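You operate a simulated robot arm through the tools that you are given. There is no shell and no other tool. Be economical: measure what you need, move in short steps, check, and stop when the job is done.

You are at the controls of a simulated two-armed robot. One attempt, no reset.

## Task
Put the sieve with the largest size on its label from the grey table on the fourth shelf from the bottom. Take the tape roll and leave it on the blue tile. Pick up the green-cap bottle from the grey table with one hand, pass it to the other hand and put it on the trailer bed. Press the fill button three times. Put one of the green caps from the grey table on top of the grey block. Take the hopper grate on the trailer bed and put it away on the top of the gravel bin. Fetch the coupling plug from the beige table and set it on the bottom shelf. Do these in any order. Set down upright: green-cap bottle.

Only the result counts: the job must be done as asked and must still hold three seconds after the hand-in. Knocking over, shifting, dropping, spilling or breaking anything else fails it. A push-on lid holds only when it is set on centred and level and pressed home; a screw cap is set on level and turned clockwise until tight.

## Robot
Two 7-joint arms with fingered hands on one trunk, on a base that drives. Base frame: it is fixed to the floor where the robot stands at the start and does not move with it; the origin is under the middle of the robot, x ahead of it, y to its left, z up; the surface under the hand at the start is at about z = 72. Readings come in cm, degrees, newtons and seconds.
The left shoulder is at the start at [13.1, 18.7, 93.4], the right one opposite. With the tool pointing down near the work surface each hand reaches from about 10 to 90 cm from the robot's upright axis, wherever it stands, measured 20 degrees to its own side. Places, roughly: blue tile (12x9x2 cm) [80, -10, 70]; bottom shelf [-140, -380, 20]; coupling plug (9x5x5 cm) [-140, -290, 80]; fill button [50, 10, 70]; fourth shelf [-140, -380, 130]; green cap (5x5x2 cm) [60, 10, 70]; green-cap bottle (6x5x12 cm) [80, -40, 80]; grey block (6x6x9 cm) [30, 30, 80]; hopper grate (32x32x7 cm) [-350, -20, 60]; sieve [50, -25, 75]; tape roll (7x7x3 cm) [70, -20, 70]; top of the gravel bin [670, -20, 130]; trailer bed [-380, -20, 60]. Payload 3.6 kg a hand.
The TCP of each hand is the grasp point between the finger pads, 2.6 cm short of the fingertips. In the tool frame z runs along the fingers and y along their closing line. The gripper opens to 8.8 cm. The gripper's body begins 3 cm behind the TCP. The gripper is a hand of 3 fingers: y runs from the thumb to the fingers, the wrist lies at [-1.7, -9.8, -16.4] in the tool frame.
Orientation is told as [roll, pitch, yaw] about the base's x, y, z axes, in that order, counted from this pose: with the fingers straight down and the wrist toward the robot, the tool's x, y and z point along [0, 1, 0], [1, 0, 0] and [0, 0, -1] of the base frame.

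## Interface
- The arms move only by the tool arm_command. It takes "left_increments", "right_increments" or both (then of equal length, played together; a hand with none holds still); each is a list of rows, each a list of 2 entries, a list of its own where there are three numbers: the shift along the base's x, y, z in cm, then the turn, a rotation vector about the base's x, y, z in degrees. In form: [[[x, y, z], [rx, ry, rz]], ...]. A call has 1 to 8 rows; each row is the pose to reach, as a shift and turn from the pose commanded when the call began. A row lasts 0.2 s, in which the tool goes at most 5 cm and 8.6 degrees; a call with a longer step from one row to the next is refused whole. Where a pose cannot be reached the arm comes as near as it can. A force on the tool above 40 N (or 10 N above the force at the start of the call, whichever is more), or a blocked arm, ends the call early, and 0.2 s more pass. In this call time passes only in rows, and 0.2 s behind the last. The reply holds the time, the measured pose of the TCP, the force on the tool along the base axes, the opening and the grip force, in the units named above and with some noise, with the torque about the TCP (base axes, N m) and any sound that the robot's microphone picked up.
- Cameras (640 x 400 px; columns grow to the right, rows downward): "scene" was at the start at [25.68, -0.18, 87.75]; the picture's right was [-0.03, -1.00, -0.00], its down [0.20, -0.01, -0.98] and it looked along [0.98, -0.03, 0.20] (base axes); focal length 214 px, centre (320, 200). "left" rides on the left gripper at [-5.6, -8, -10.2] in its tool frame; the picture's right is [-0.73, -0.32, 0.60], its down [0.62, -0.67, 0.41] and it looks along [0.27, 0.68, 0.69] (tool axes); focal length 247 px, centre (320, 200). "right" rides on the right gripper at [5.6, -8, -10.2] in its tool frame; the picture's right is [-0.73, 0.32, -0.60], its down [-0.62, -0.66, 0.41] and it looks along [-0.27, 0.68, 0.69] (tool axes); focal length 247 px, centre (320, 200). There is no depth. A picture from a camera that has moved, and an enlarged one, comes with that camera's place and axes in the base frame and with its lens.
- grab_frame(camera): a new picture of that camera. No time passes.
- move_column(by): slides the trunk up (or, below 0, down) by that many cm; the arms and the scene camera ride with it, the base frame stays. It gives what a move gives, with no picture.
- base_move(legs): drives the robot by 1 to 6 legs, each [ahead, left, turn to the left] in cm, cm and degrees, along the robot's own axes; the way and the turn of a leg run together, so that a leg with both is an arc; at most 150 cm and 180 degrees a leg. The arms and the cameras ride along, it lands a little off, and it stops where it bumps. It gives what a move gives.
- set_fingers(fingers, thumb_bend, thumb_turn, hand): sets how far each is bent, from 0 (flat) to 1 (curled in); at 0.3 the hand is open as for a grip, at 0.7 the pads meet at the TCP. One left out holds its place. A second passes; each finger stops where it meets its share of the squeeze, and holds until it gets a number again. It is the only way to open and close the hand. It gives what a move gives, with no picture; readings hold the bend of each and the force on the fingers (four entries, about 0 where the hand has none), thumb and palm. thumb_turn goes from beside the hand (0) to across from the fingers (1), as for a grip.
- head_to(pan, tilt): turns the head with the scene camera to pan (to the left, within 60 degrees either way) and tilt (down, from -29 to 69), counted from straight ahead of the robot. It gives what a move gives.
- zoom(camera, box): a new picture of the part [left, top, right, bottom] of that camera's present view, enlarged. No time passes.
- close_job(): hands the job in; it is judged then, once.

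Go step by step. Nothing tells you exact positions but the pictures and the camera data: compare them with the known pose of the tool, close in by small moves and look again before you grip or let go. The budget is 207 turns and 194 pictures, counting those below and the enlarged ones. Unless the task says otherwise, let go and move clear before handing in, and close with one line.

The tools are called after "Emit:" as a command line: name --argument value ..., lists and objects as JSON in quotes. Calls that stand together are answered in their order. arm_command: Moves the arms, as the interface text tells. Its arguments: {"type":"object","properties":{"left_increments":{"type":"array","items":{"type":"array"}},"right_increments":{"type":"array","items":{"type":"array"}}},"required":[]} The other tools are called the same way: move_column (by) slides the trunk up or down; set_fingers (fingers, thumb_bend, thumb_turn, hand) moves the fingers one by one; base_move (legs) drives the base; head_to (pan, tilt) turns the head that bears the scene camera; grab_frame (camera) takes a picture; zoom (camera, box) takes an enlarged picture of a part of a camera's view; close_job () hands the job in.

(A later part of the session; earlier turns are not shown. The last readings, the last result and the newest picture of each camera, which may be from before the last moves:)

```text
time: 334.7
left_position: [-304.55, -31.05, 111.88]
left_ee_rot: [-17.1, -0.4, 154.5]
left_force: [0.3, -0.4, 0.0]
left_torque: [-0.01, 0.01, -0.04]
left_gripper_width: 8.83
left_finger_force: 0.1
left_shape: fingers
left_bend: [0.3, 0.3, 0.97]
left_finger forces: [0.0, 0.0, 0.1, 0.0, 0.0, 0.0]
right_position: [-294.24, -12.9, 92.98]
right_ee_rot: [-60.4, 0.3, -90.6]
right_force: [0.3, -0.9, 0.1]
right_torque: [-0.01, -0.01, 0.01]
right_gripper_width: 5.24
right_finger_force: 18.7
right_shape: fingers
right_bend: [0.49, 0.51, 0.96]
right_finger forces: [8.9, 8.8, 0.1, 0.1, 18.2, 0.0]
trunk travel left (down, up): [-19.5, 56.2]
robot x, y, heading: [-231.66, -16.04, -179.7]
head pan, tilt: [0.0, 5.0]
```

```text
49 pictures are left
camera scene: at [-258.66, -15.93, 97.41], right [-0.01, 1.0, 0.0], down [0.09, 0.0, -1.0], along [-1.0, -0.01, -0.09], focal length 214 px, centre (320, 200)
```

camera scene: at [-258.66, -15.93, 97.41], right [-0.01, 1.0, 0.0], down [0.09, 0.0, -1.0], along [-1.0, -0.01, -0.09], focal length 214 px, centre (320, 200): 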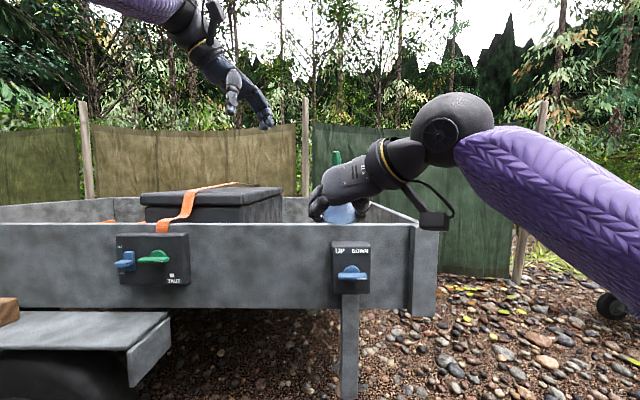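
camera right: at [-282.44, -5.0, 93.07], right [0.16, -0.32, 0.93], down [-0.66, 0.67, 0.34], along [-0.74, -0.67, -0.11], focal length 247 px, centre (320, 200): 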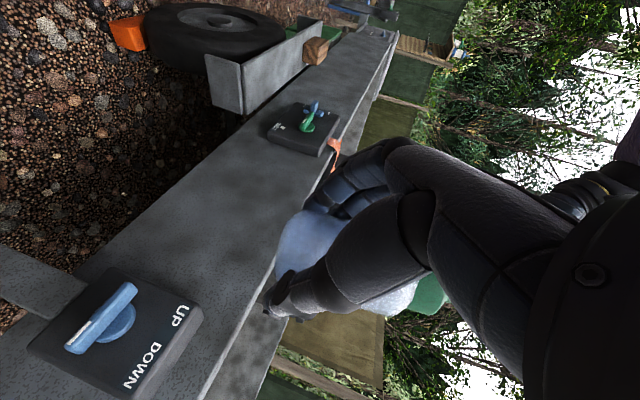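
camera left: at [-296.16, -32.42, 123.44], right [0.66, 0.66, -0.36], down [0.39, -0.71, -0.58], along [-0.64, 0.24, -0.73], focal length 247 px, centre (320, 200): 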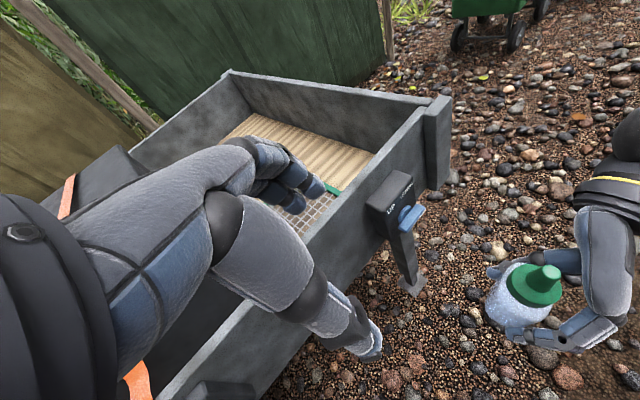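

The bottle is plumb. I shift right to aim beside the grate and drive up to the trailer.

Emit:
base_move --legs '[[0, -23, 0], [55, 0, 0]]'

Emit:
head_to --pan -5 --tilt 45

Emit:
grab_frame --camera "scene"

```text
time: 339.2
left_position: [-359.47, -8.28, 111.96]
left_ee_rot: [-17.1, -0.3, 154.5]
left_force: [0.0, -0.8, -0.1]
left_torque: [0.0, 0.0, 0.03]
left_gripper_width: 8.83
left_finger_force: 0.0
left_shape: fingers
left_bend: [0.3, 0.3, 0.97]
left_finger forces: [0.0, 0.1, 0.0, 0.1, 0.0, 0.1]
right_position: [-349.2, 9.83, 92.86]
right_ee_rot: [-60.3, 0.4, -90.5]
right_force: [-0.3, 0.2, -0.7]
right_torque: [0.0, -0.02, 0.01]
right_gripper_width: 5.25
right_finger_force: 17.4
right_shape: fingers
right_bend: [0.49, 0.51, 0.96]
right_finger forces: [8.9, 8.9, 0.0, 0.0, 18.2, 0.1]
trunk travel left (down, up): [-19.5, 56.2]
robot x, y, heading: [-286.84, 7.14, -179.7]
head pan, tilt: [0.0, 5.0]
```

```text
time: 340.2
left_position: [-359.41, -8.28, 111.95]
left_ee_rot: [-17.1, -0.4, 154.5]
left_force: [0.1, 0.0, -0.3]
left_torque: [0.01, -0.02, -0.02]
left_gripper_width: 8.84
left_finger_force: 0.1
left_shape: fingers
left_bend: [0.3, 0.3, 0.97]
left_finger forces: [0.1, 0.0, 0.0, 0.0, 0.0, 0.0]
right_position: [-349.15, 9.94, 92.9]
right_ee_rot: [-60.3, 0.3, -90.5]
right_force: [0.2, -0.5, -1.1]
right_torque: [-0.02, 0.02, 0.01]
right_gripper_width: 5.28
right_finger_force: 18.2
right_shape: fingers
right_bend: [0.49, 0.51, 0.96]
right_finger forces: [8.9, 8.8, 0.0, 0.0, 18.2, 0.1]
trunk travel left (down, up): [-19.5, 56.2]
robot x, y, heading: [-286.5, 7.06, -179.6]
head pan, tilt: [-5.0, 45.0]
```

```text
48 pictures are left
camera scene: at [-312.48, 7.58, 91.13], right [0.08, 1.0, 0.0], down [0.7, -0.06, -0.71], along [-0.71, 0.06, -0.71], focal length 214 px, centre (320, 200)
```

scene: 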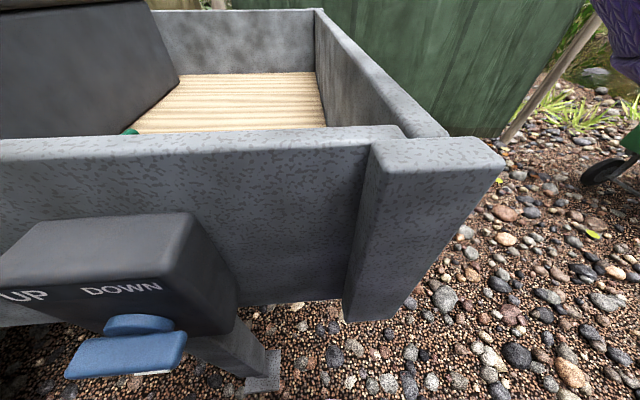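

The right hand's wrist would hit the tailgate, so I'll lower the bottle with a top grip instead: I pass it back to the left hand here, over the bed. First I set both hands as in the successful hand-over.

Emit:
arm_command --right_increments '[[[-0.5, -1.2, -0.5], [0, 0, 7.5]], [[-1, -2.4, -1], [0, 0, 15]], [[-1.5, -3.6, -2], [0, 0, 22.5]], [[-2, -4.8, -3], [0, 0, 30]], [[-2.5, -6, -4], [0, 0, 37.5]], [[-3, -7.4, -5], [0, 0, 45]]]' --left_increments '[[[0, -2, 0], [-5, 2.5, 0]], [[0, -4, 0], [-10, 5, 0]], [[0, -6, 0], [-15.3, 7.5, 0]], [[0, -8, 0], [-15.3, 7.5, 0]], [[1, -9, -1], [-15.3, 7.5, 0]], [[2, -10, -3], [-15.3, 7.5, 0]]]'

Emit:
grab_frame --camera "left"

```text
time: 341.6
left_position: [-361.07, -18.42, 110.78]
left_ee_rot: [-0.1, -0.5, 154.4]
left_force: [-0.7, -0.3, 0.0]
left_torque: [-0.03, -0.02, -0.02]
left_gripper_width: 8.79
left_finger_force: 0.0
left_shape: fingers
left_bend: [0.3, 0.3, 0.97]
left_finger forces: [0.0, 0.1, 0.0, 0.0, 0.0, 0.0]
left hand out of reach, approached as far as the arm can: row 1, 2, 3, 4, 5, 6
right_position: [-352.13, 2.47, 87.87]
right_ee_rot: [-60.4, 0.1, -45.4]
right_force: [1.0, 0.0, -0.6]
right_torque: [0.02, -0.01, -0.02]
right_gripper_width: 5.25
right_finger_force: 18.0
right_shape: fingers
right_bend: [0.49, 0.51, 0.96]
right_finger forces: [8.4, 9.5, 0.1, 0.0, 18.3, 0.0]
trunk travel left (down, up): [-19.5, 56.2]
robot x, y, heading: [-286.47, 6.93, -179.8]
head pan, tilt: [-5.0, 45.0]
```

```text
47 pictures are left
camera left: at [-351.43, -16.84, 121.09], right [0.6, 0.53, -0.6], down [0.33, -0.85, -0.42], along [-0.73, 0.05, -0.68], focal length 247 px, centre (320, 200)
```

left: 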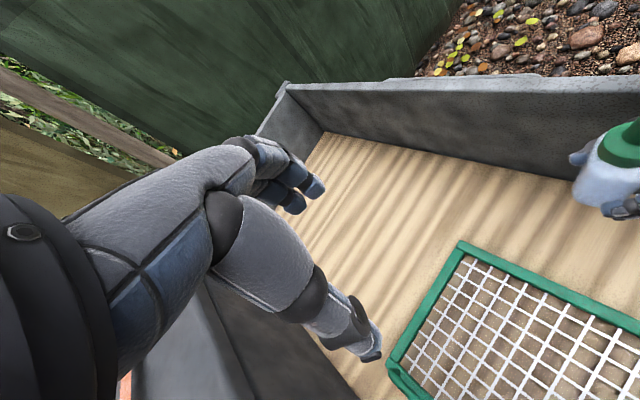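

I see the grate (x -370..-338, y -36..-6) and free floor beyond. The cap is at about [-352.6,1.3]. I bring the left hand over it.

Emit:
arm_command --left_increments '[[[1.8, 4, -1], [0, 0, 0]], [[3.6, 8, -2], [0, 0, 0]], [[5.4, 12, -3], [0, 0, 0]], [[7, 16, -4], [0, 0, 0]], [[8.4, 19.7, -6], [0, 0, 0]]]'

Emit:
grab_frame --camera "left"

```text
time: 342.8
left_position: [-360.42, 2.15, 108.15]
left_ee_rot: [-0.1, -0.4, 154.4]
left_force: [-0.5, -0.1, -0.1]
left_torque: [0.01, 0.01, 0.0]
left_gripper_width: 8.84
left_finger_force: 0.2
left_shape: fingers
left_bend: [0.3, 0.3, 0.97]
left_finger forces: [0.0, 0.0, 0.0, 0.1, 0.0, 0.1]
left hand out of reach, approached as far as the arm can: row 1, 2, 3, 4, 5
right_position: [-352.15, 2.52, 87.98]
right_ee_rot: [-60.5, 0.2, -45.5]
right_force: [0.0, 1.4, -1.3]
right_torque: [0.01, -0.01, -0.02]
right_gripper_width: 5.21
right_finger_force: 17.9
right_shape: fingers
right_bend: [0.49, 0.51, 0.96]
right_finger forces: [8.4, 9.5, 0.1, 0.0, 18.2, 0.1]
trunk travel left (down, up): [-19.5, 56.2]
robot x, y, heading: [-286.81, 6.84, -180.0]
head pan, tilt: [-5.0, 45.0]
```

```text
46 pictures are left
camera left: at [-350.68, 3.76, 118.35], right [0.6, 0.53, -0.6], down [0.33, -0.85, -0.42], along [-0.73, 0.05, -0.68], focal length 247 px, centre (320, 200)
```

left: 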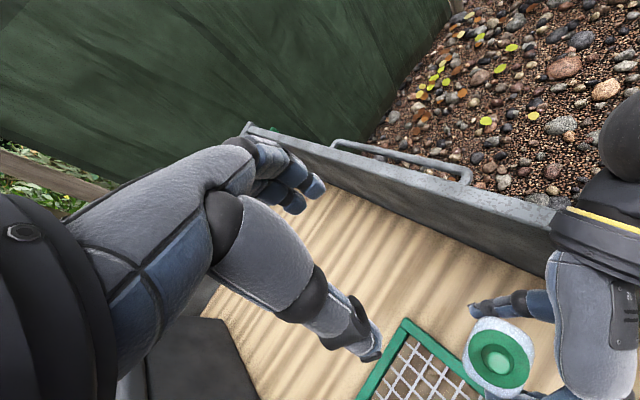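

The left hand needs to be lower to come in. I lower it there, then move in over the cap.

Emit:
arm_command --left_increments '[[[0, -0.5, -3.5], [0, 0, 0]], [[0, -0.8, -6.5], [0, 0, 0]], [[2.5, -0.8, -6.5], [0, 0, 0]], [[5, -0.8, -6.5], [0, 0, 0]], [[7.8, -0.8, -6.5], [0, 0, 0]]]'

Emit:
grab_frame --camera "left"

```text
time: 344.0
left_position: [-361.74, 3.15, 103.42]
left_ee_rot: [0.0, -0.5, 154.3]
left_force: [-1.2, -0.2, 0.9]
left_torque: [-0.01, 0.0, 0.02]
left_gripper_width: 8.83
left_finger_force: 0.1
left_shape: fingers
left_bend: [0.3, 0.3, 0.97]
left_finger forces: [0.0, 0.0, 0.0, 0.1, 0.0, 0.0]
left hand out of reach, approached as far as the arm can: row 1, 2, 3, 4, 5
right_position: [-352.18, 2.6, 87.85]
right_ee_rot: [-60.4, 0.3, -45.5]
right_force: [-0.2, -0.7, -1.2]
right_torque: [0.01, 0.01, 0.0]
right_gripper_width: 5.25
right_finger_force: 18.0
right_shape: fingers
right_bend: [0.49, 0.51, 0.96]
right_finger forces: [8.4, 9.5, 0.0, 0.0, 18.2, 0.0]
trunk travel left (down, up): [-19.5, 56.2]
robot x, y, heading: [-286.88, 6.75, -179.6]
head pan, tilt: [-5.0, 45.0]
```

```text
45 pictures are left
camera left: at [-351.91, 4.67, 113.55], right [0.6, 0.53, -0.6], down [0.33, -0.85, -0.42], along [-0.73, 0.05, -0.68], focal length 247 px, centre (320, 200)
```

left: 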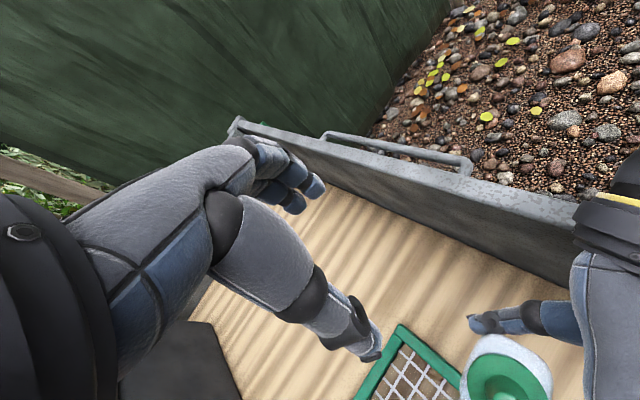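

The elbow is locked straight in this approach. I go back to the left and come in along the path that worked before.

Emit:
arm_command --left_increments '[[[3, -4, -1], [0, 0, 0]], [[5, -8, -2], [0, 0, 0]], [[6, -12, -4], [0, 0, 0]], [[6, -16, -6], [0, 0, 0]], [[6, -20, -8], [0, 0, 0]], [[6, -20, -10], [0, 0, 0]]]'

Emit:
arm_command --left_increments '[[[-1, 3, 3], [0, 0, 0]], [[-1, 6, 6], [0, 0, 0]], [[0, 9, 8], [0, 0, 0]], [[1, 12, 8], [0, 0, 0]]]'

```text
refused: row 1 steps farther than a row can; nothing moved
```

```text
time: 345.0
left_position: [-357.39, 10.39, 109.01]
left_ee_rot: [0.0, -0.4, 154.4]
left_force: [-0.5, -0.5, 1.1]
left_torque: [0.0, -0.02, 0.01]
left_gripper_width: 8.81
left_finger_force: 0.0
left_shape: fingers
left_bend: [0.3, 0.3, 0.97]
left_finger forces: [0.1, 0.1, 0.1, 0.0, 0.0, 0.1]
left hand out of reach, approached as far as the arm can: row 1, 2, 3, 4
right_position: [-352.13, 2.55, 87.91]
right_ee_rot: [-60.4, 0.2, -45.5]
right_force: [-0.1, 0.3, -0.6]
right_torque: [0.04, -0.02, -0.02]
right_gripper_width: 5.26
right_finger_force: 18.2
right_shape: fingers
right_bend: [0.49, 0.51, 0.96]
right_finger forces: [8.3, 9.4, 0.0, 0.0, 18.2, 0.0]
trunk travel left (down, up): [-19.5, 56.2]
robot x, y, heading: [-286.64, 6.72, -179.7]
head pan, tilt: [-5.0, 45.0]
```

I go left and lower in safe steps.

Emit:
arm_command --left_increments '[[[-1, -4, 0], [0, 0, 0]], [[-2, -8, 0], [0, 0, 0]], [[-2, -12, -1], [0, 0, 0]], [[-2, -16, -3], [0, 0, 0]], [[0, -20, -5], [0, 0, 0]], [[2, -24, -7], [0, 0, 0]], [[4, -27, -10], [0, 0, 0]], [[6, -29, -14], [0, 0, 0]]]'

Emit:
arm_command --left_increments '[[[2, 0, -2], [0, 0, 0]], [[4, 0, -4], [0, 0, 0]], [[4, 0, -1], [0, 0, 0]], [[3, 1, 2], [0, 0, 0]]]'

```text
time: 346.8
left_position: [-364.15, -19.89, 100.47]
left_ee_rot: [-0.2, -0.4, 154.2]
left_force: [-0.3, -0.6, -0.1]
left_torque: [0.03, -0.01, 0.02]
left_gripper_width: 8.83
left_finger_force: 0.0
left_shape: fingers
left_bend: [0.3, 0.3, 0.98]
left_finger forces: [0.1, 0.0, 0.1, 0.0, 0.1, 0.1]
left hand out of reach, approached as far as the arm can: row 1, 2, 3, 4, 5, 6, 7, 8
right_position: [-352.18, 2.45, 87.94]
right_ee_rot: [-60.3, 0.3, -45.5]
right_force: [0.4, -0.5, -0.2]
right_torque: [0.03, 0.03, -0.02]
right_gripper_width: 5.24
right_finger_force: 18.2
right_shape: fingers
right_bend: [0.49, 0.51, 0.96]
right_finger forces: [8.5, 9.5, 0.0, 0.0, 18.4, 0.0]
trunk travel left (down, up): [-19.5, 56.2]
robot x, y, heading: [-286.7, 7.05, -179.6]
head pan, tilt: [-5.0, 45.0]
```

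```text
time: 347.8
left_position: [-363.59, -18.84, 102.92]
left_ee_rot: [-0.1, -0.5, 154.3]
left_force: [0.1, 0.2, 0.2]
left_torque: [0.0, -0.02, -0.02]
left_gripper_width: 8.84
left_finger_force: 0.0
left_shape: fingers
left_bend: [0.3, 0.3, 0.98]
left_finger forces: [0.1, 0.0, 0.0, 0.0, 0.0, 0.0]
left hand out of reach, approached as far as the arm can: row 1, 2, 3, 4
right_position: [-352.1, 2.55, 87.85]
right_ee_rot: [-60.4, 0.3, -45.5]
right_force: [0.0, -0.1, -0.7]
right_torque: [-0.02, 0.02, -0.03]
right_gripper_width: 5.25
right_finger_force: 18.2
right_shape: fingers
right_bend: [0.49, 0.51, 0.96]
right_finger forces: [8.4, 9.5, 0.0, 0.1, 18.3, 0.0]
trunk travel left (down, up): [-19.5, 56.2]
robot x, y, heading: [-286.51, 6.97, -179.7]
head pan, tilt: [-5.0, 45.0]
```

I turn the left wrist toward its natural yaw while pulling in and lowering, which freed it before.

Emit:
arm_command --left_increments '[[[2, -1, -3.5], [0, 0, 6]], [[4, -2, -7], [0, 0, 12]], [[6, -3, -10.5], [0, 0, 18]], [[8, -3, -14], [0, 0, 24]]]'

Emit:
arm_command --left_increments '[[[-1, 0.5, 4], [0, 0, -3]], [[-2, 1, 8], [0, 0, -6]], [[-2, 4, 11], [0, 0, -10]], [[-1, 8, 11.5], [0, 0, -14]]]'

```text
time: 348.8
left_position: [-366.95, -22.99, 90.11]
left_ee_rot: [0.0, -0.4, 177.2]
left_force: [0.2, 0.6, 0.1]
left_torque: [0.0, 0.0, -0.02]
left_gripper_width: 8.84
left_finger_force: 0.1
left_shape: fingers
left_bend: [0.3, 0.3, 0.98]
left_finger forces: [0.0, 0.0, 0.1, 0.1, 0.0, 0.0]
left hand out of reach, approached as far as the arm can: row 1, 2, 3, 4
right_position: [-352.26, 2.5, 87.93]
right_ee_rot: [-60.4, 0.3, -45.5]
right_force: [0.2, 0.7, -0.7]
right_torque: [0.01, 0.01, 0.0]
right_gripper_width: 5.21
right_finger_force: 18.7
right_shape: fingers
right_bend: [0.49, 0.51, 0.96]
right_finger forces: [8.4, 9.5, 0.1, 0.0, 18.3, 0.0]
trunk travel left (down, up): [-19.5, 56.2]
robot x, y, heading: [-286.73, 6.64, -179.6]
head pan, tilt: [-5.0, 45.0]
```

```text
time: 349.8
left_position: [-365.17, -14.68, 100.71]
left_ee_rot: [0.0, -0.6, 164.4]
left_force: [0.2, 0.6, -0.5]
left_torque: [-0.02, 0.0, 0.01]
left_gripper_width: 8.81
left_finger_force: 0.1
left_shape: fingers
left_bend: [0.3, 0.3, 0.98]
left_finger forces: [0.0, 0.1, 0.0, 0.0, 0.1, 0.0]
left hand out of reach, approached as far as the arm can: row 1, 2, 3, 4
right_position: [-352.27, 2.51, 87.82]
right_ee_rot: [-60.4, 0.4, -45.5]
right_force: [0.0, -0.6, -0.9]
right_torque: [-0.01, -0.04, 0.0]
right_gripper_width: 5.23
right_finger_force: 17.7
right_shape: fingers
right_bend: [0.49, 0.51, 0.96]
right_finger forces: [8.3, 9.5, 0.0, 0.0, 18.3, 0.1]
trunk travel left (down, up): [-19.5, 56.2]
robot x, y, heading: [-286.49, 6.66, -179.4]
head pan, tilt: [-5.0, 45.0]
```

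I unlock the elbow by tilting the hand forward while pulling in.

Emit:
arm_command --left_increments '[[[2, -1, -2], [0, 8, 0]], [[4, -2, -4], [0, 16, 0]], [[6, -3, -6], [0, 24, 0]], [[8, -4, -8], [0, 32, 0]]]'

Emit:
arm_command --left_increments '[[[1, 0, 1], [0, -8, 0]], [[2, 1, 3], [0, -16, 0]], [[2, 2, 5], [0, -24, 0]], [[2, 3, 7], [0, -32, 0]]]'

```text
time: 350.8
left_position: [-356.87, -18.47, 93.31]
left_ee_rot: [9.9, -31.7, 161.3]
left_force: [0.3, -0.3, 0.0]
left_torque: [-0.03, 0.01, -0.01]
left_gripper_width: 8.85
left_finger_force: 0.1
left_shape: fingers
left_bend: [0.3, 0.3, 0.98]
left_finger forces: [0.0, 0.0, 0.0, 0.1, 0.1, 0.1]
right_position: [-352.01, 2.76, 88.24]
right_ee_rot: [-60.6, 0.3, -45.6]
right_force: [-0.4, 0.7, -0.3]
right_torque: [0.02, 0.04, -0.03]
right_gripper_width: 5.25
right_finger_force: 18.2
right_shape: fingers
right_bend: [0.49, 0.51, 0.96]
right_finger forces: [8.3, 9.6, 0.0, 0.1, 18.3, 0.0]
trunk travel left (down, up): [-19.5, 56.2]
robot x, y, heading: [-286.84, 6.93, -179.7]
head pan, tilt: [-5.0, 45.0]
```

```text
time: 351.8
left_position: [-354.96, -15.77, 99.78]
left_ee_rot: [-0.1, -0.3, 164.4]
left_force: [-0.4, -0.3, -0.6]
left_torque: [-0.07, 0.01, 0.03]
left_gripper_width: 8.83
left_finger_force: 0.0
left_shape: fingers
left_bend: [0.3, 0.3, 0.98]
left_finger forces: [0.0, 0.1, 0.1, 0.1, 0.0, 0.1]
right_position: [-352.24, 2.49, 87.84]
right_ee_rot: [-60.4, 0.3, -45.5]
right_force: [0.1, 0.4, 0.1]
right_torque: [0.0, 0.01, 0.02]
right_gripper_width: 5.25
right_finger_force: 18.2
right_shape: fingers
right_bend: [0.49, 0.51, 0.96]
right_finger forces: [8.3, 9.6, 0.0, 0.1, 18.3, 0.0]
trunk travel left (down, up): [-19.5, 56.2]
robot x, y, heading: [-286.75, 6.71, -179.7]
head pan, tilt: [-5.0, 45.0]
```

Unlocked. I now move over the cap.

Emit:
arm_command --left_increments '[[[0.5, 3, 2], [0, 0, 0]], [[1, 7, 3], [0, 0, 0]], [[1.5, 11, 3], [0, 0, 0]], [[2, 14.5, 3], [0, 0, 0]], [[2.4, 17, 3], [0, 0, 0]]]'

Emit:
grab_frame --camera "left"

```text
time: 353.0
left_position: [-352.58, 1.29, 102.91]
left_ee_rot: [0.0, -0.5, 164.4]
left_force: [-0.6, 0.4, 0.0]
left_torque: [-0.02, -0.01, -0.01]
left_gripper_width: 8.84
left_finger_force: 0.1
left_shape: fingers
left_bend: [0.3, 0.3, 0.98]
left_finger forces: [0.0, 0.0, 0.0, 0.1, 0.1, 0.0]
right_position: [-352.2, 2.57, 87.86]
right_ee_rot: [-60.5, 0.2, -45.5]
right_force: [-0.1, 0.2, -0.6]
right_torque: [0.0, -0.05, 0.03]
right_gripper_width: 5.23
right_finger_force: 18.2
right_shape: fingers
right_bend: [0.49, 0.51, 0.96]
right_finger forces: [8.3, 9.5, 0.0, 0.0, 18.2, 0.0]
trunk travel left (down, up): [-19.5, 56.2]
robot x, y, heading: [-286.67, 6.83, -179.8]
head pan, tilt: [-5.0, 45.0]
```

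```text
44 pictures are left
camera left: at [-343.3, 4.56, 113.12], right [0.5, 0.62, -0.6], down [0.47, -0.78, -0.42], along [-0.73, -0.07, -0.68], focal length 247 px, centre (320, 200)
```

left: 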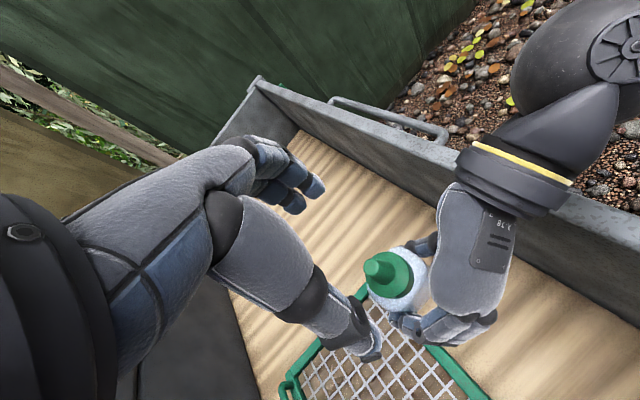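

Cap centre at about [-351.7,2.2]. I descend deeper this time for a full cap grip.

Emit:
arm_command --left_increments '[[[0.9, 0.9, -3], [0, 0, 0]], [[0.9, 0.9, -6], [0, 0, 0]], [[0.9, 0.9, -8], [0, 0, 0]]]'

Emit:
set_fingers --hand "left" --fingers 0.75 --thumb_bend 0.75

Emit:
grab_frame --camera "left"

```text
time: 353.8
left_position: [-351.69, 2.36, 94.88]
left_ee_rot: [0.0, -0.6, 164.3]
left_force: [-1.0, 0.2, -0.2]
left_torque: [-0.01, -0.03, -0.02]
left_gripper_width: 8.83
left_finger_force: 0.0
left_shape: fingers
left_bend: [0.3, 0.3, 0.98]
left_finger forces: [0.0, 0.0, 0.1, 0.0, 0.0, 0.0]
right_position: [-352.05, 2.65, 87.88]
right_ee_rot: [-60.4, 0.3, -45.5]
right_force: [-0.5, 1.3, -0.9]
right_torque: [-0.01, -0.02, 0.02]
right_gripper_width: 5.22
right_finger_force: 18.0
right_shape: fingers
right_bend: [0.49, 0.51, 0.96]
right_finger forces: [8.2, 9.6, 0.0, 0.0, 18.2, 0.0]
trunk travel left (down, up): [-19.5, 56.2]
robot x, y, heading: [-286.69, 6.85, -179.6]
head pan, tilt: [-5.0, 45.0]
```

```text
time: 354.8
left_position: [-351.61, 2.3, 94.69]
left_ee_rot: [0.0, -0.6, 164.3]
left_force: [-8.5, 6.2, 1.3]
left_torque: [0.25, 0.44, -0.11]
left_gripper_width: 3.55
left_finger_force: 19.4
left_shape: fingers
left_bend: [0.52, 0.62, 0.98]
left_finger forces: [20.5, 4.7, 0.0, 0.0, 13.9, 0.0]
right_position: [-352.13, 2.52, 87.88]
right_ee_rot: [-60.4, 0.1, -45.3]
right_force: [7.4, -6.0, -1.3]
right_torque: [0.16, 0.13, 0.06]
right_gripper_width: 5.18
right_finger_force: 20.1
right_shape: fingers
right_bend: [0.48, 0.54, 0.96]
right_finger forces: [5.2, 19.8, 0.0, 0.0, 15.2, 0.0]
trunk travel left (down, up): [-19.5, 56.2]
robot x, y, heading: [-286.52, 6.71, -179.7]
head pan, tilt: [-5.0, 45.0]
```

```text
43 pictures are left
camera left: at [-342.34, 5.53, 105.05], right [0.5, 0.62, -0.6], down [0.47, -0.78, -0.42], along [-0.73, -0.07, -0.68], focal length 247 px, centre (320, 200)
```

left: 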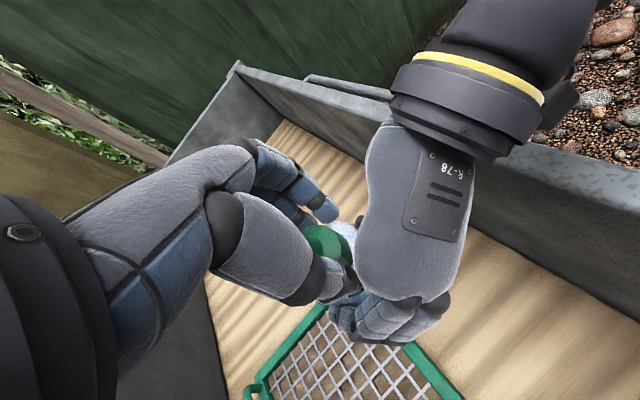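

Full cap grip (3.5 cm wide, about 20 N). I release the right hand and withdraw it.

Emit:
set_fingers --hand "right" --fingers 0.3 --thumb_bend 0.3

Emit:
arm_command --right_increments '[[[1.8, 1.8, 1.5], [0, 0, 0]], [[4.2, 4.2, 3.5], [0, 0, 0]], [[6.6, 6.6, 5.5], [0, 0, 0]], [[8.5, 9.2, 8], [0, 0, 0]], [[9, 12, 11.5], [0, 0, 0]]]'

Emit:
grab_frame --camera "left"

```text
time: 355.8
left_position: [-351.73, 2.27, 94.72]
left_ee_rot: [0.1, -0.5, 164.5]
left_force: [0.3, 0.0, -0.4]
left_torque: [0.01, 0.01, 0.0]
left_gripper_width: 3.52
left_finger_force: 16.3
left_shape: fingers
left_bend: [0.53, 0.61, 0.97]
left_finger forces: [13.8, 3.1, 0.1, 0.1, 15.9, 0.0]
right_position: [-352.11, 2.5, 87.89]
right_ee_rot: [-60.4, 0.3, -45.5]
right_force: [-0.6, 1.1, 0.2]
right_torque: [-0.03, 0.0, 0.04]
right_gripper_width: 8.8
right_finger_force: 0.0
right_shape: fingers
right_bend: [0.3, 0.3, 0.97]
right_finger forces: [0.1, 0.0, 0.0, 0.0, 0.0, 0.0]
trunk travel left (down, up): [-19.5, 56.2]
robot x, y, heading: [-287.08, 6.88, -179.8]
head pan, tilt: [-5.0, 45.0]
```

```text
time: 357.0
left_position: [-351.6, 2.28, 94.79]
left_ee_rot: [0.1, -0.5, 164.4]
left_force: [-0.9, -0.6, 0.2]
left_torque: [-0.01, 0.0, -0.01]
left_gripper_width: 3.51
left_finger_force: 16.0
left_shape: fingers
left_bend: [0.53, 0.62, 0.97]
left_finger forces: [13.9, 2.9, 0.0, 0.0, 15.6, 0.0]
right_position: [-343.17, 14.53, 99.29]
right_ee_rot: [-60.4, 0.3, -45.5]
right_force: [0.2, 0.2, 0.7]
right_torque: [-0.04, 0.02, -0.02]
right_gripper_width: 8.81
right_finger_force: 0.0
right_shape: fingers
right_bend: [0.3, 0.3, 0.97]
right_finger forces: [0.1, 0.0, 0.0, 0.0, 0.1, 0.0]
trunk travel left (down, up): [-19.5, 56.2]
robot x, y, heading: [-286.74, 7.19, -179.6]
head pan, tilt: [-5.0, 45.0]
```

```text
42 pictures are left
camera left: at [-342.32, 5.52, 105.05], right [0.5, 0.62, -0.6], down [0.47, -0.78, -0.42], along [-0.73, -0.07, -0.68], focal length 247 px, centre (320, 200)
```

left: 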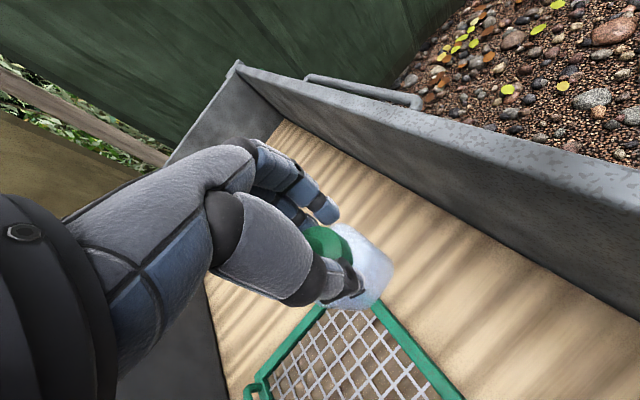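

The bottle hangs upright from the left hand. I lower it to the bed at about [-355,3.5], stopping short to look.

Emit:
arm_command --left_increments '[[[-1, 0.4, -4], [0, 0, 0]], [[-2, 0.8, -8], [0, 0, 0]], [[-3.4, 1.2, -12], [0, 0, 0]], [[-3.4, 1.2, -16.5], [0, 0, 0]], [[-3.4, 1.2, -20], [0, 0, 0]], [[-3.4, 1.2, -23], [0, 0, 0]]]'

Emit:
grab_frame --camera "left"

Emit:
grab_frame --camera "scene"

```text
time: 358.6
left_position: [-358.54, 2.9, 80.72]
left_ee_rot: [2.5, -8.8, 164.5]
left_force: [-0.2, 0.7, 0.1]
left_torque: [0.0, 0.01, -0.01]
left_gripper_width: 3.43
left_finger_force: 14.5
left_shape: fingers
left_bend: [0.54, 0.62, 0.97]
left_finger forces: [10.0, 4.3, 0.0, 0.0, 15.0, 0.1]
right_position: [-342.41, 14.55, 99.59]
right_ee_rot: [-60.8, 0.6, -45.4]
right_force: [-0.1, -0.5, 0.0]
right_torque: [0.0, -0.01, 0.02]
right_gripper_width: 8.8
right_finger_force: 0.1
right_shape: fingers
right_bend: [0.3, 0.3, 0.97]
right_finger forces: [0.0, 0.0, 0.0, 0.1, 0.0, 0.1]
trunk travel left (down, up): [-19.5, 56.2]
robot x, y, heading: [-286.83, 6.5, -179.6]
head pan, tilt: [-5.0, 45.0]
stopped in row 6 (left hand): the arm was blocked; the commanded pose is now the measured one
```

```text
41 pictures are left
camera left: at [-347.82, 6.22, 89.39], right [0.4, 0.62, -0.67], down [0.41, -0.78, -0.48], along [-0.82, -0.08, -0.56], focal length 247 px, centre (320, 200)
```

left: 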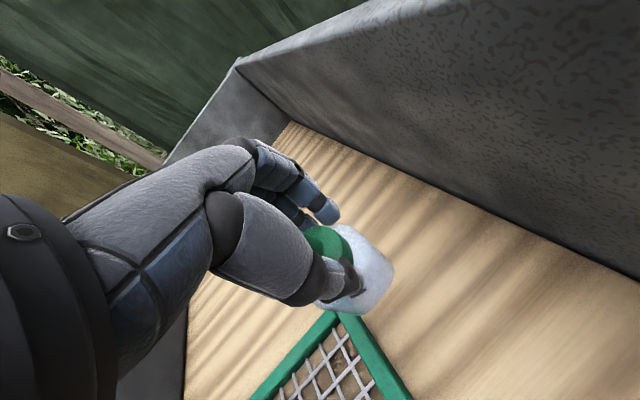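

```text
40 pictures are left
camera scene: at [-311.66, 7.55, 91.19], right [0.08, 1.0, 0.0], down [0.7, -0.06, -0.71], along [-0.71, 0.06, -0.7], focal length 214 px, centre (320, 200)
```

scene: 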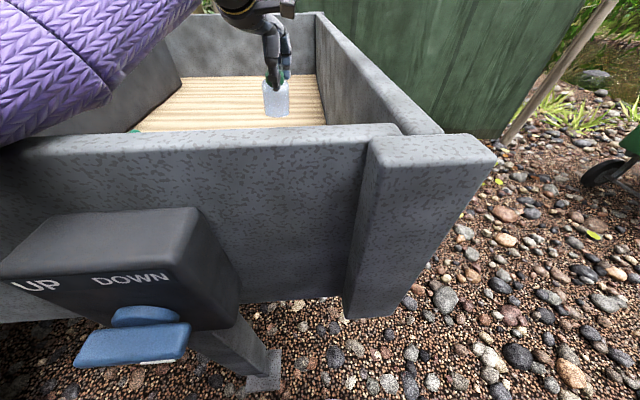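

The left forearm touches the rim. I lift, raise the trunk, move the base closer, so the arm comes in more steeply.

Emit:
arm_command --left_increments '[[[1, 0, 3], [0, -4, 0]], [[2, 0, 7], [0, -8.5, 0]], [[3, 0, 10], [0, -8.5, 0]]]'

Emit:
move_column --by 14

Emit:
base_move --legs '[[9, 0, 0]]'

```text
time: 359.4
left_position: [-355.97, 3.07, 89.3]
left_ee_rot: [-0.1, 0.7, 164.6]
left_force: [0.0, -0.1, 0.5]
left_torque: [0.0, 0.0, -0.01]
left_gripper_width: 2.44
left_finger_force: 12.9
left_shape: fingers
left_bend: [0.58, 0.65, 0.94]
left_finger forces: [0.3, 12.6, 0.0, 0.0, 12.8, 0.0]
right_position: [-343.38, 14.51, 99.23]
right_ee_rot: [-60.3, 0.1, -45.5]
right_force: [-0.2, -0.4, -0.2]
right_torque: [-0.05, 0.02, 0.0]
right_gripper_width: 8.8
right_finger_force: 0.1
right_shape: fingers
right_bend: [0.3, 0.3, 0.97]
right_finger forces: [0.1, 0.0, 0.0, 0.0, 0.1, 0.0]
trunk travel left (down, up): [-19.5, 56.2]
robot x, y, heading: [-286.62, 6.9, -179.7]
head pan, tilt: [-5.0, 45.0]
```

```text
time: 361.1
left_position: [-355.94, 3.09, 103.27]
left_ee_rot: [-0.1, 0.6, 164.7]
left_force: [0.5, -0.4, -0.4]
left_torque: [0.02, 0.0, 0.05]
left_gripper_width: 2.42
left_finger_force: 13.0
left_shape: fingers
left_bend: [0.58, 0.65, 0.94]
left_finger forces: [0.2, 12.7, 0.0, 0.2, 12.8, 0.0]
right_position: [-343.25, 14.45, 113.27]
right_ee_rot: [-60.4, 0.2, -45.5]
right_force: [0.1, -0.1, -0.7]
right_torque: [-0.01, 0.0, -0.01]
right_gripper_width: 8.81
right_finger_force: 0.1
right_shape: fingers
right_bend: [0.3, 0.3, 0.97]
right_finger forces: [0.0, 0.1, 0.0, 0.1, 0.0, 0.1]
trunk travel left (down, up): [-33.5, 42.2]
robot x, y, heading: [-286.65, 7.2, -179.5]
head pan, tilt: [-5.0, 45.0]
```

```text
time: 362.1
left_position: [-360.85, 8.64, 103.36]
left_ee_rot: [0.1, 0.6, 162.1]
left_force: [0.0, 0.4, -0.8]
left_torque: [-0.05, 0.02, 0.01]
left_gripper_width: 2.44
left_finger_force: 12.3
left_shape: fingers
left_bend: [0.58, 0.65, 0.94]
left_finger forces: [0.3, 12.6, 0.0, 0.0, 12.7, 0.1]
right_position: [-347.45, 19.6, 113.12]
right_ee_rot: [-60.5, 0.1, -48.1]
right_force: [0.2, -0.4, -0.4]
right_torque: [-0.02, -0.02, -0.01]
right_gripper_width: 8.81
right_finger_force: 0.2
right_shape: fingers
right_bend: [0.3, 0.3, 0.97]
right_finger forces: [0.0, 0.0, 0.0, 0.1, 0.0, 0.0]
trunk travel left (down, up): [-33.5, 42.2]
robot x, y, heading: [-291.14, 9.28, 177.7]
head pan, tilt: [-5.0, 45.0]
stopped in leg 1: the robot was blocked; the commanded pose is now the measured one
```

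The base touched the trailer and stopped; the grip looks to have slid up the nozzle. I check the bottle quickly.

Emit:
arm_command --left_increments '[[[1, -0.5, -3], [0, 0, 2]], [[2, -1, -6.5], [0, 0, 2]], [[3.5, -2, -10], [0, 0, 2]], [[4, -3, -14], [0, 0, 2]]]'

Emit:
grab_frame --camera "left"

Emit:
grab_frame --camera "scene"

```text
time: 363.1
left_position: [-356.6, 4.92, 89.39]
left_ee_rot: [-0.1, 0.5, 164.2]
left_force: [-0.6, 0.6, 0.1]
left_torque: [-0.01, -0.04, -0.04]
left_gripper_width: 2.42
left_finger_force: 13.0
left_shape: fingers
left_bend: [0.58, 0.65, 0.94]
left_finger forces: [0.2, 12.6, 0.0, 0.0, 12.6, 0.0]
right_position: [-347.34, 18.97, 113.29]
right_ee_rot: [-60.4, 0.3, -48.1]
right_force: [0.4, 0.0, 0.2]
right_torque: [0.0, 0.02, 0.0]
right_gripper_width: 8.81
right_finger_force: 0.1
right_shape: fingers
right_bend: [0.3, 0.3, 0.97]
right_finger forces: [0.0, 0.1, 0.0, 0.0, 0.0, 0.1]
trunk travel left (down, up): [-33.5, 42.2]
robot x, y, heading: [-291.17, 8.72, 177.5]
head pan, tilt: [-5.0, 45.0]
```

```text
39 pictures are left
camera left: at [-347.49, 8.28, 99.78], right [0.51, 0.62, -0.6], down [0.47, -0.78, -0.41], along [-0.72, -0.07, -0.69], focal length 247 px, centre (320, 200)
```

left: 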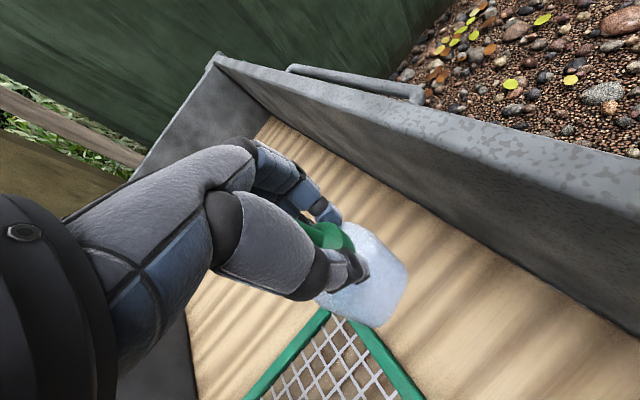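

```text
38 pictures are left
camera scene: at [-314.56, 10.72, 106.39], right [0.13, 0.99, 0.0], down [0.7, -0.09, -0.71], along [-0.7, 0.09, -0.71], focal length 214 px, centre (320, 200)
```

scene: 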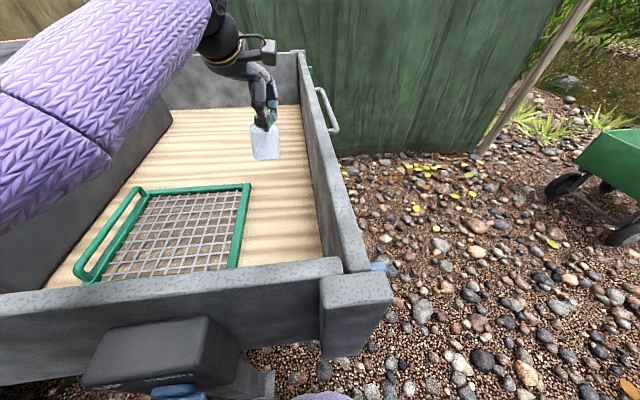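

The bottle is still held and nearly upright. I lower it further toward the floor between grate and tailgate.

Emit:
arm_command --left_increments '[[[0, 0, -4.5], [0, 0, 0]], [[0, 0, -9], [0, 0, 0]], [[0, 0, -13], [0, 0, 0]], [[0, 0, -16], [0, 0, 0]], [[0, 0, -17.5], [0, 0, 0]]]'

Emit:
grab_frame --camera "scene"

```text
time: 364.3
left_position: [-356.01, 4.76, 72.25]
left_ee_rot: [-0.1, 0.4, 164.2]
left_force: [-0.4, 0.5, -0.8]
left_torque: [-0.03, -0.01, -0.03]
left_gripper_width: 2.4
left_finger_force: 12.8
left_shape: fingers
left_bend: [0.58, 0.65, 0.94]
left_finger forces: [0.4, 12.5, 0.0, 0.1, 12.6, 0.0]
left hand out of reach, approached as far as the arm can: row 5
right_position: [-347.35, 18.89, 113.3]
right_ee_rot: [-60.4, 0.3, -48.0]
right_force: [0.6, 0.5, -0.5]
right_torque: [-0.01, -0.02, -0.04]
right_gripper_width: 8.82
right_finger_force: 0.1
right_shape: fingers
right_bend: [0.3, 0.3, 0.97]
right_finger forces: [0.0, 0.1, 0.0, 0.0, 0.0, 0.1]
trunk travel left (down, up): [-33.5, 42.2]
robot x, y, heading: [-291.06, 9.07, 177.6]
head pan, tilt: [-5.0, 45.0]
```

```text
37 pictures are left
camera scene: at [-314.51, 10.72, 106.4], right [0.13, 0.99, 0.0], down [0.7, -0.09, -0.71], along [-0.7, 0.09, -0.71], focal length 214 px, centre (320, 200)
```

scene: 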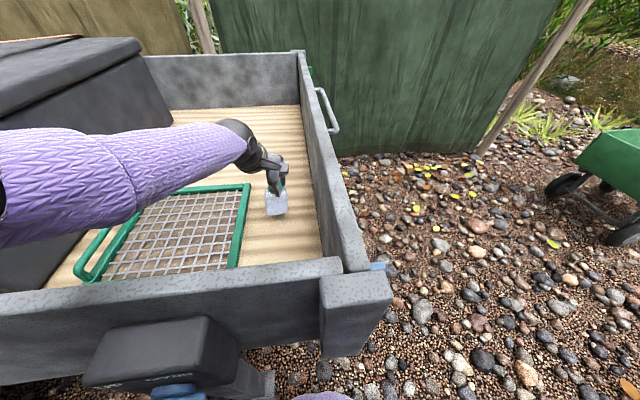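

The last centimetres I do by lowering the trunk gently.

Emit:
move_column --by -2.5

```text
time: 365.0
left_position: [-356.14, 4.9, 69.94]
left_ee_rot: [0.1, 0.4, 164.1]
left_force: [-1.7, -0.2, 2.8]
left_torque: [-0.04, 0.12, 0.02]
left_gripper_width: 2.4
left_finger_force: 15.5
left_shape: fingers
left_bend: [0.58, 0.65, 0.94]
left_finger forces: [0.5, 17.7, 0.1, 0.1, 13.2, 0.0]
right_position: [-347.27, 19.11, 110.86]
right_ee_rot: [-60.6, 0.3, -48.0]
right_force: [1.0, 0.8, 0.0]
right_torque: [-0.01, 0.01, -0.04]
right_gripper_width: 8.81
right_finger_force: 0.1
right_shape: fingers
right_bend: [0.3, 0.3, 0.97]
right_finger forces: [0.0, 0.1, 0.0, 0.0, 0.0, 0.0]
trunk travel left (down, up): [-31.0, 44.7]
robot x, y, heading: [-291.41, 9.2, 177.7]
head pan, tilt: [-5.0, 45.0]
```

Contact is felt (2.8 N). I settle a touch more and check that it stands flat.

Emit:
move_column --by -0.7

Emit:
zoom --camera "scene" --box '[180, 120, 340, 260]'

```text
time: 365.5
left_position: [-356.35, 5.0, 69.73]
left_ee_rot: [0.0, -0.2, 164.2]
left_force: [1.9, -3.2, 26.9]
left_torque: [0.09, 0.37, 0.01]
left_gripper_width: 2.4
left_finger_force: 24.8
left_shape: fingers
left_bend: [0.58, 0.65, 0.94]
left_finger forces: [8.0, 25.0, 0.0, 0.1, 18.0, 0.1]
right_position: [-347.08, 19.0, 110.28]
right_ee_rot: [-60.6, 0.3, -48.0]
right_force: [-0.6, 0.0, -0.5]
right_torque: [-0.02, -0.01, 0.01]
right_gripper_width: 8.81
right_finger_force: 0.1
right_shape: fingers
right_bend: [0.3, 0.3, 0.97]
right_finger forces: [0.0, 0.0, 0.0, 0.0, 0.0, 0.0]
trunk travel left (down, up): [-30.3, 45.4]
robot x, y, heading: [-291.45, 9.0, 177.8]
head pan, tilt: [-5.0, 45.0]
```

```text
2.86 times, centred on (260, 190) of scene
camera zoom: at [-314.78, 10.74, 103.04], right [0.13, 0.99, 0.0], down [0.7, -0.09, -0.71], along [-0.7, 0.09, -0.71], focal length 613 px, centre (491, 229)
```

zoom: 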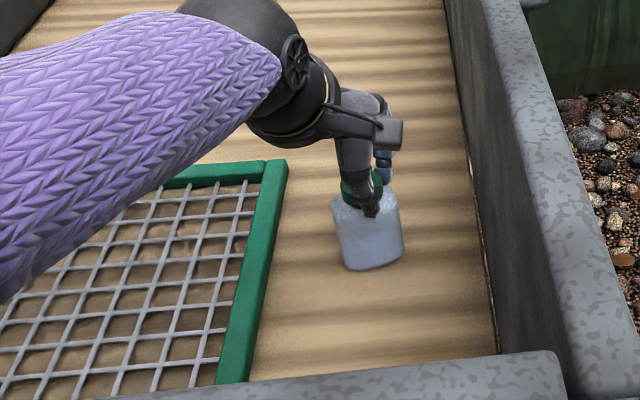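

It stands flat. I ease off the push, open the hand, and rise.

Emit:
move_column --by 0.5

Emit:
set_fingers --hand "left" --fingers 0.3 --thumb_bend 0.3

Emit:
move_column --by 22

Emit:
zoom --camera "scene" --box '[140, 120, 360, 320]'

```text
time: 366.1
left_position: [-356.04, 4.84, 69.73]
left_ee_rot: [0.0, 0.3, 164.1]
left_force: [-1.5, -0.2, 16.2]
left_torque: [0.04, 0.45, 0.02]
left_gripper_width: 2.38
left_finger_force: 23.4
left_shape: fingers
left_bend: [0.58, 0.65, 0.94]
left_finger forces: [8.8, 23.2, 0.0, 0.1, 14.6, 0.0]
right_position: [-347.29, 18.9, 110.74]
right_ee_rot: [-60.5, 0.3, -48.0]
right_force: [0.2, 0.9, -0.1]
right_torque: [0.01, 0.03, -0.02]
right_gripper_width: 8.82
right_finger_force: 0.0
right_shape: fingers
right_bend: [0.3, 0.3, 0.97]
right_finger forces: [0.1, 0.1, 0.1, 0.0, 0.0, 0.0]
trunk travel left (down, up): [-30.8, 44.9]
robot x, y, heading: [-291.11, 8.83, 177.9]
head pan, tilt: [-5.0, 45.0]
```

```text
time: 367.1
left_position: [-356.08, 5.1, 69.68]
left_ee_rot: [-0.1, 0.5, 163.9]
left_force: [0.5, -1.0, 0.0]
left_torque: [0.01, 0.02, 0.0]
left_gripper_width: 8.82
left_finger_force: 0.0
left_shape: fingers
left_bend: [0.3, 0.3, 0.97]
left_finger forces: [0.1, 0.1, 0.1, 0.1, 0.1, 0.0]
right_position: [-347.29, 19.26, 110.71]
right_ee_rot: [-60.4, 0.3, -48.1]
right_force: [0.9, 0.1, 0.2]
right_torque: [0.02, 0.02, 0.01]
right_gripper_width: 8.79
right_finger_force: 0.1
right_shape: fingers
right_bend: [0.3, 0.3, 0.97]
right_finger forces: [0.0, 0.0, 0.1, 0.0, 0.1, 0.0]
trunk travel left (down, up): [-30.8, 44.9]
robot x, y, heading: [-291.51, 9.13, 177.6]
head pan, tilt: [-5.0, 45.0]
```

```text
time: 369.4
left_position: [-356.58, 4.82, 96.77]
left_ee_rot: [1.1, -4.0, 164.2]
left_force: [0.9, -1.7, 0.6]
left_torque: [0.12, 0.07, 0.0]
left_gripper_width: 8.81
left_finger_force: 0.1
left_shape: fingers
left_bend: [0.3, 0.3, 0.97]
left_finger forces: [0.1, 0.1, 0.0, 0.0, 0.1, 0.0]
right_position: [-347.3, 18.83, 132.5]
right_ee_rot: [-60.4, 0.3, -47.9]
right_force: [-1.8, -0.9, -0.5]
right_torque: [0.05, -0.05, 0.04]
right_gripper_width: 8.82
right_finger_force: 0.1
right_shape: fingers
right_bend: [0.3, 0.3, 0.97]
right_finger forces: [0.1, 0.0, 0.0, 0.1, 0.0, 0.0]
trunk travel left (down, up): [-52.8, 22.9]
robot x, y, heading: [-291.27, 9.01, 177.7]
head pan, tilt: [-5.0, 45.0]
```

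```text
2.00 times, centred on (250, 220) of scene
camera zoom: at [-312.75, 10.63, 126.73], right [0.13, 0.99, 0.0], down [0.7, -0.09, -0.71], along [-0.7, 0.09, -0.71], focal length 429 px, centre (460, 160)
```

zoom: 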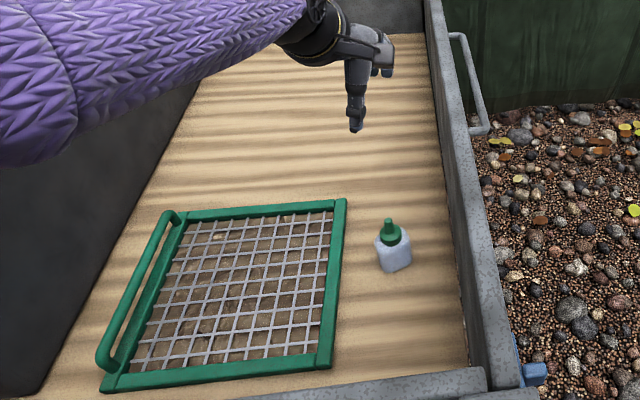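

The bottle stands upright on the bed. Next the grate with its handle on the near-left side (bar at about y -37). I shift the base left and turn the left hand so that it can close across the bar.

Emit:
base_move --legs '[[-7, 0, 2], [0, 32, 0]]'

Emit:
arm_command --left_increments '[[[0, 0, 1], [0, 0, -8]], [[0, -0.5, 2], [0, 0, -16]], [[0, -1, 2], [0, 0, -24]], [[0, -1.5, 2], [0, 0, -32]], [[0, -2, 2], [0, 0, -40]], [[0, -3, 2], [0, 0, -48]], [[0, -4, 2], [0, 0, -56]], [[0, -5, 2], [0, 0, -64]]]'

Emit:
grab_frame --camera "left"

Emit:
grab_frame --camera "scene"

```text
time: 372.1
left_position: [-349.59, -29.76, 96.87]
left_ee_rot: [0.9, -4.0, 166.1]
left_force: [0.2, 0.2, -0.1]
left_torque: [0.02, -0.01, 0.0]
left_gripper_width: 8.81
left_finger_force: 0.1
left_shape: fingers
left_bend: [0.3, 0.3, 0.97]
left_finger forces: [0.0, 0.0, 0.1, 0.0, 0.1, 0.0]
right_position: [-340.81, -15.26, 132.56]
right_ee_rot: [-60.3, 0.4, -46.0]
right_force: [0.2, 0.8, -0.2]
right_torque: [0.05, -0.01, 0.01]
right_gripper_width: 8.82
right_finger_force: 0.0
right_shape: fingers
right_bend: [0.3, 0.3, 0.97]
right_finger forces: [0.0, 0.0, 0.0, 0.0, 0.1, 0.0]
trunk travel left (down, up): [-52.8, 22.9]
robot x, y, heading: [-284.26, -23.56, 179.7]
head pan, tilt: [-5.0, 45.0]
```

```text
time: 373.9
left_position: [-343.95, -34.19, 101.11]
left_ee_rot: [1.1, -4.2, 105.2]
left_force: [-0.2, 0.3, -0.6]
left_torque: [0.0, 0.0, 0.0]
left_gripper_width: 8.82
left_finger_force: 0.1
left_shape: fingers
left_bend: [0.3, 0.3, 0.97]
left_finger forces: [0.0, 0.0, 0.0, 0.1, 0.0, 0.0]
left hand out of reach, approached as far as the arm can: row 3, 4, 5, 6, 7, 8
right_position: [-340.76, -15.21, 132.68]
right_ee_rot: [-60.4, 0.3, -46.0]
right_force: [0.3, 0.1, 0.7]
right_torque: [0.0, 0.02, 0.02]
right_gripper_width: 8.82
right_finger_force: 0.0
right_shape: fingers
right_bend: [0.3, 0.3, 0.97]
right_finger forces: [0.0, 0.0, 0.1, 0.0, 0.0, 0.1]
trunk travel left (down, up): [-52.8, 22.9]
robot x, y, heading: [-284.67, -23.4, 179.7]
head pan, tilt: [-5.0, 45.0]
```

```text
34 pictures are left
camera left: at [-336.03, -41.09, 110.7], right [0.77, -0.07, -0.63], down [-0.44, -0.78, -0.45], along [-0.46, 0.62, -0.63], focal length 247 px, centre (320, 200)
```

left: 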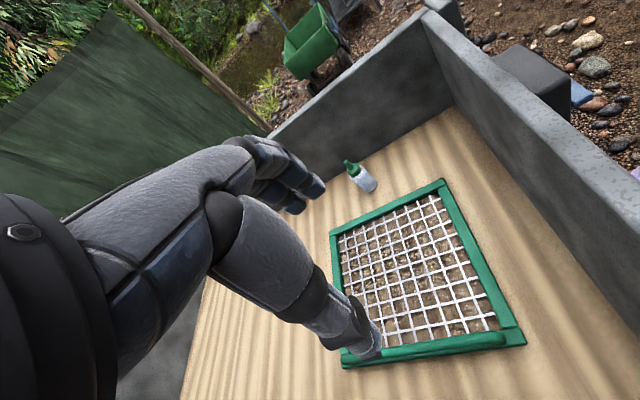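

```text
33 pictures are left
camera scene: at [-305.94, -22.35, 126.74], right [0.09, 1.0, 0.0], down [0.7, -0.06, -0.71], along [-0.7, 0.07, -0.71], focal length 214 px, centre (320, 200)
```

scene: 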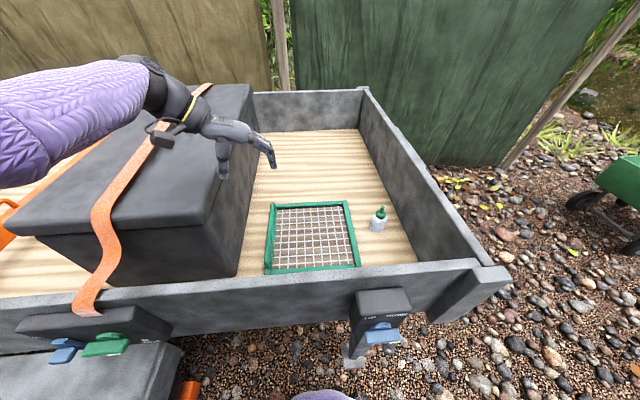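

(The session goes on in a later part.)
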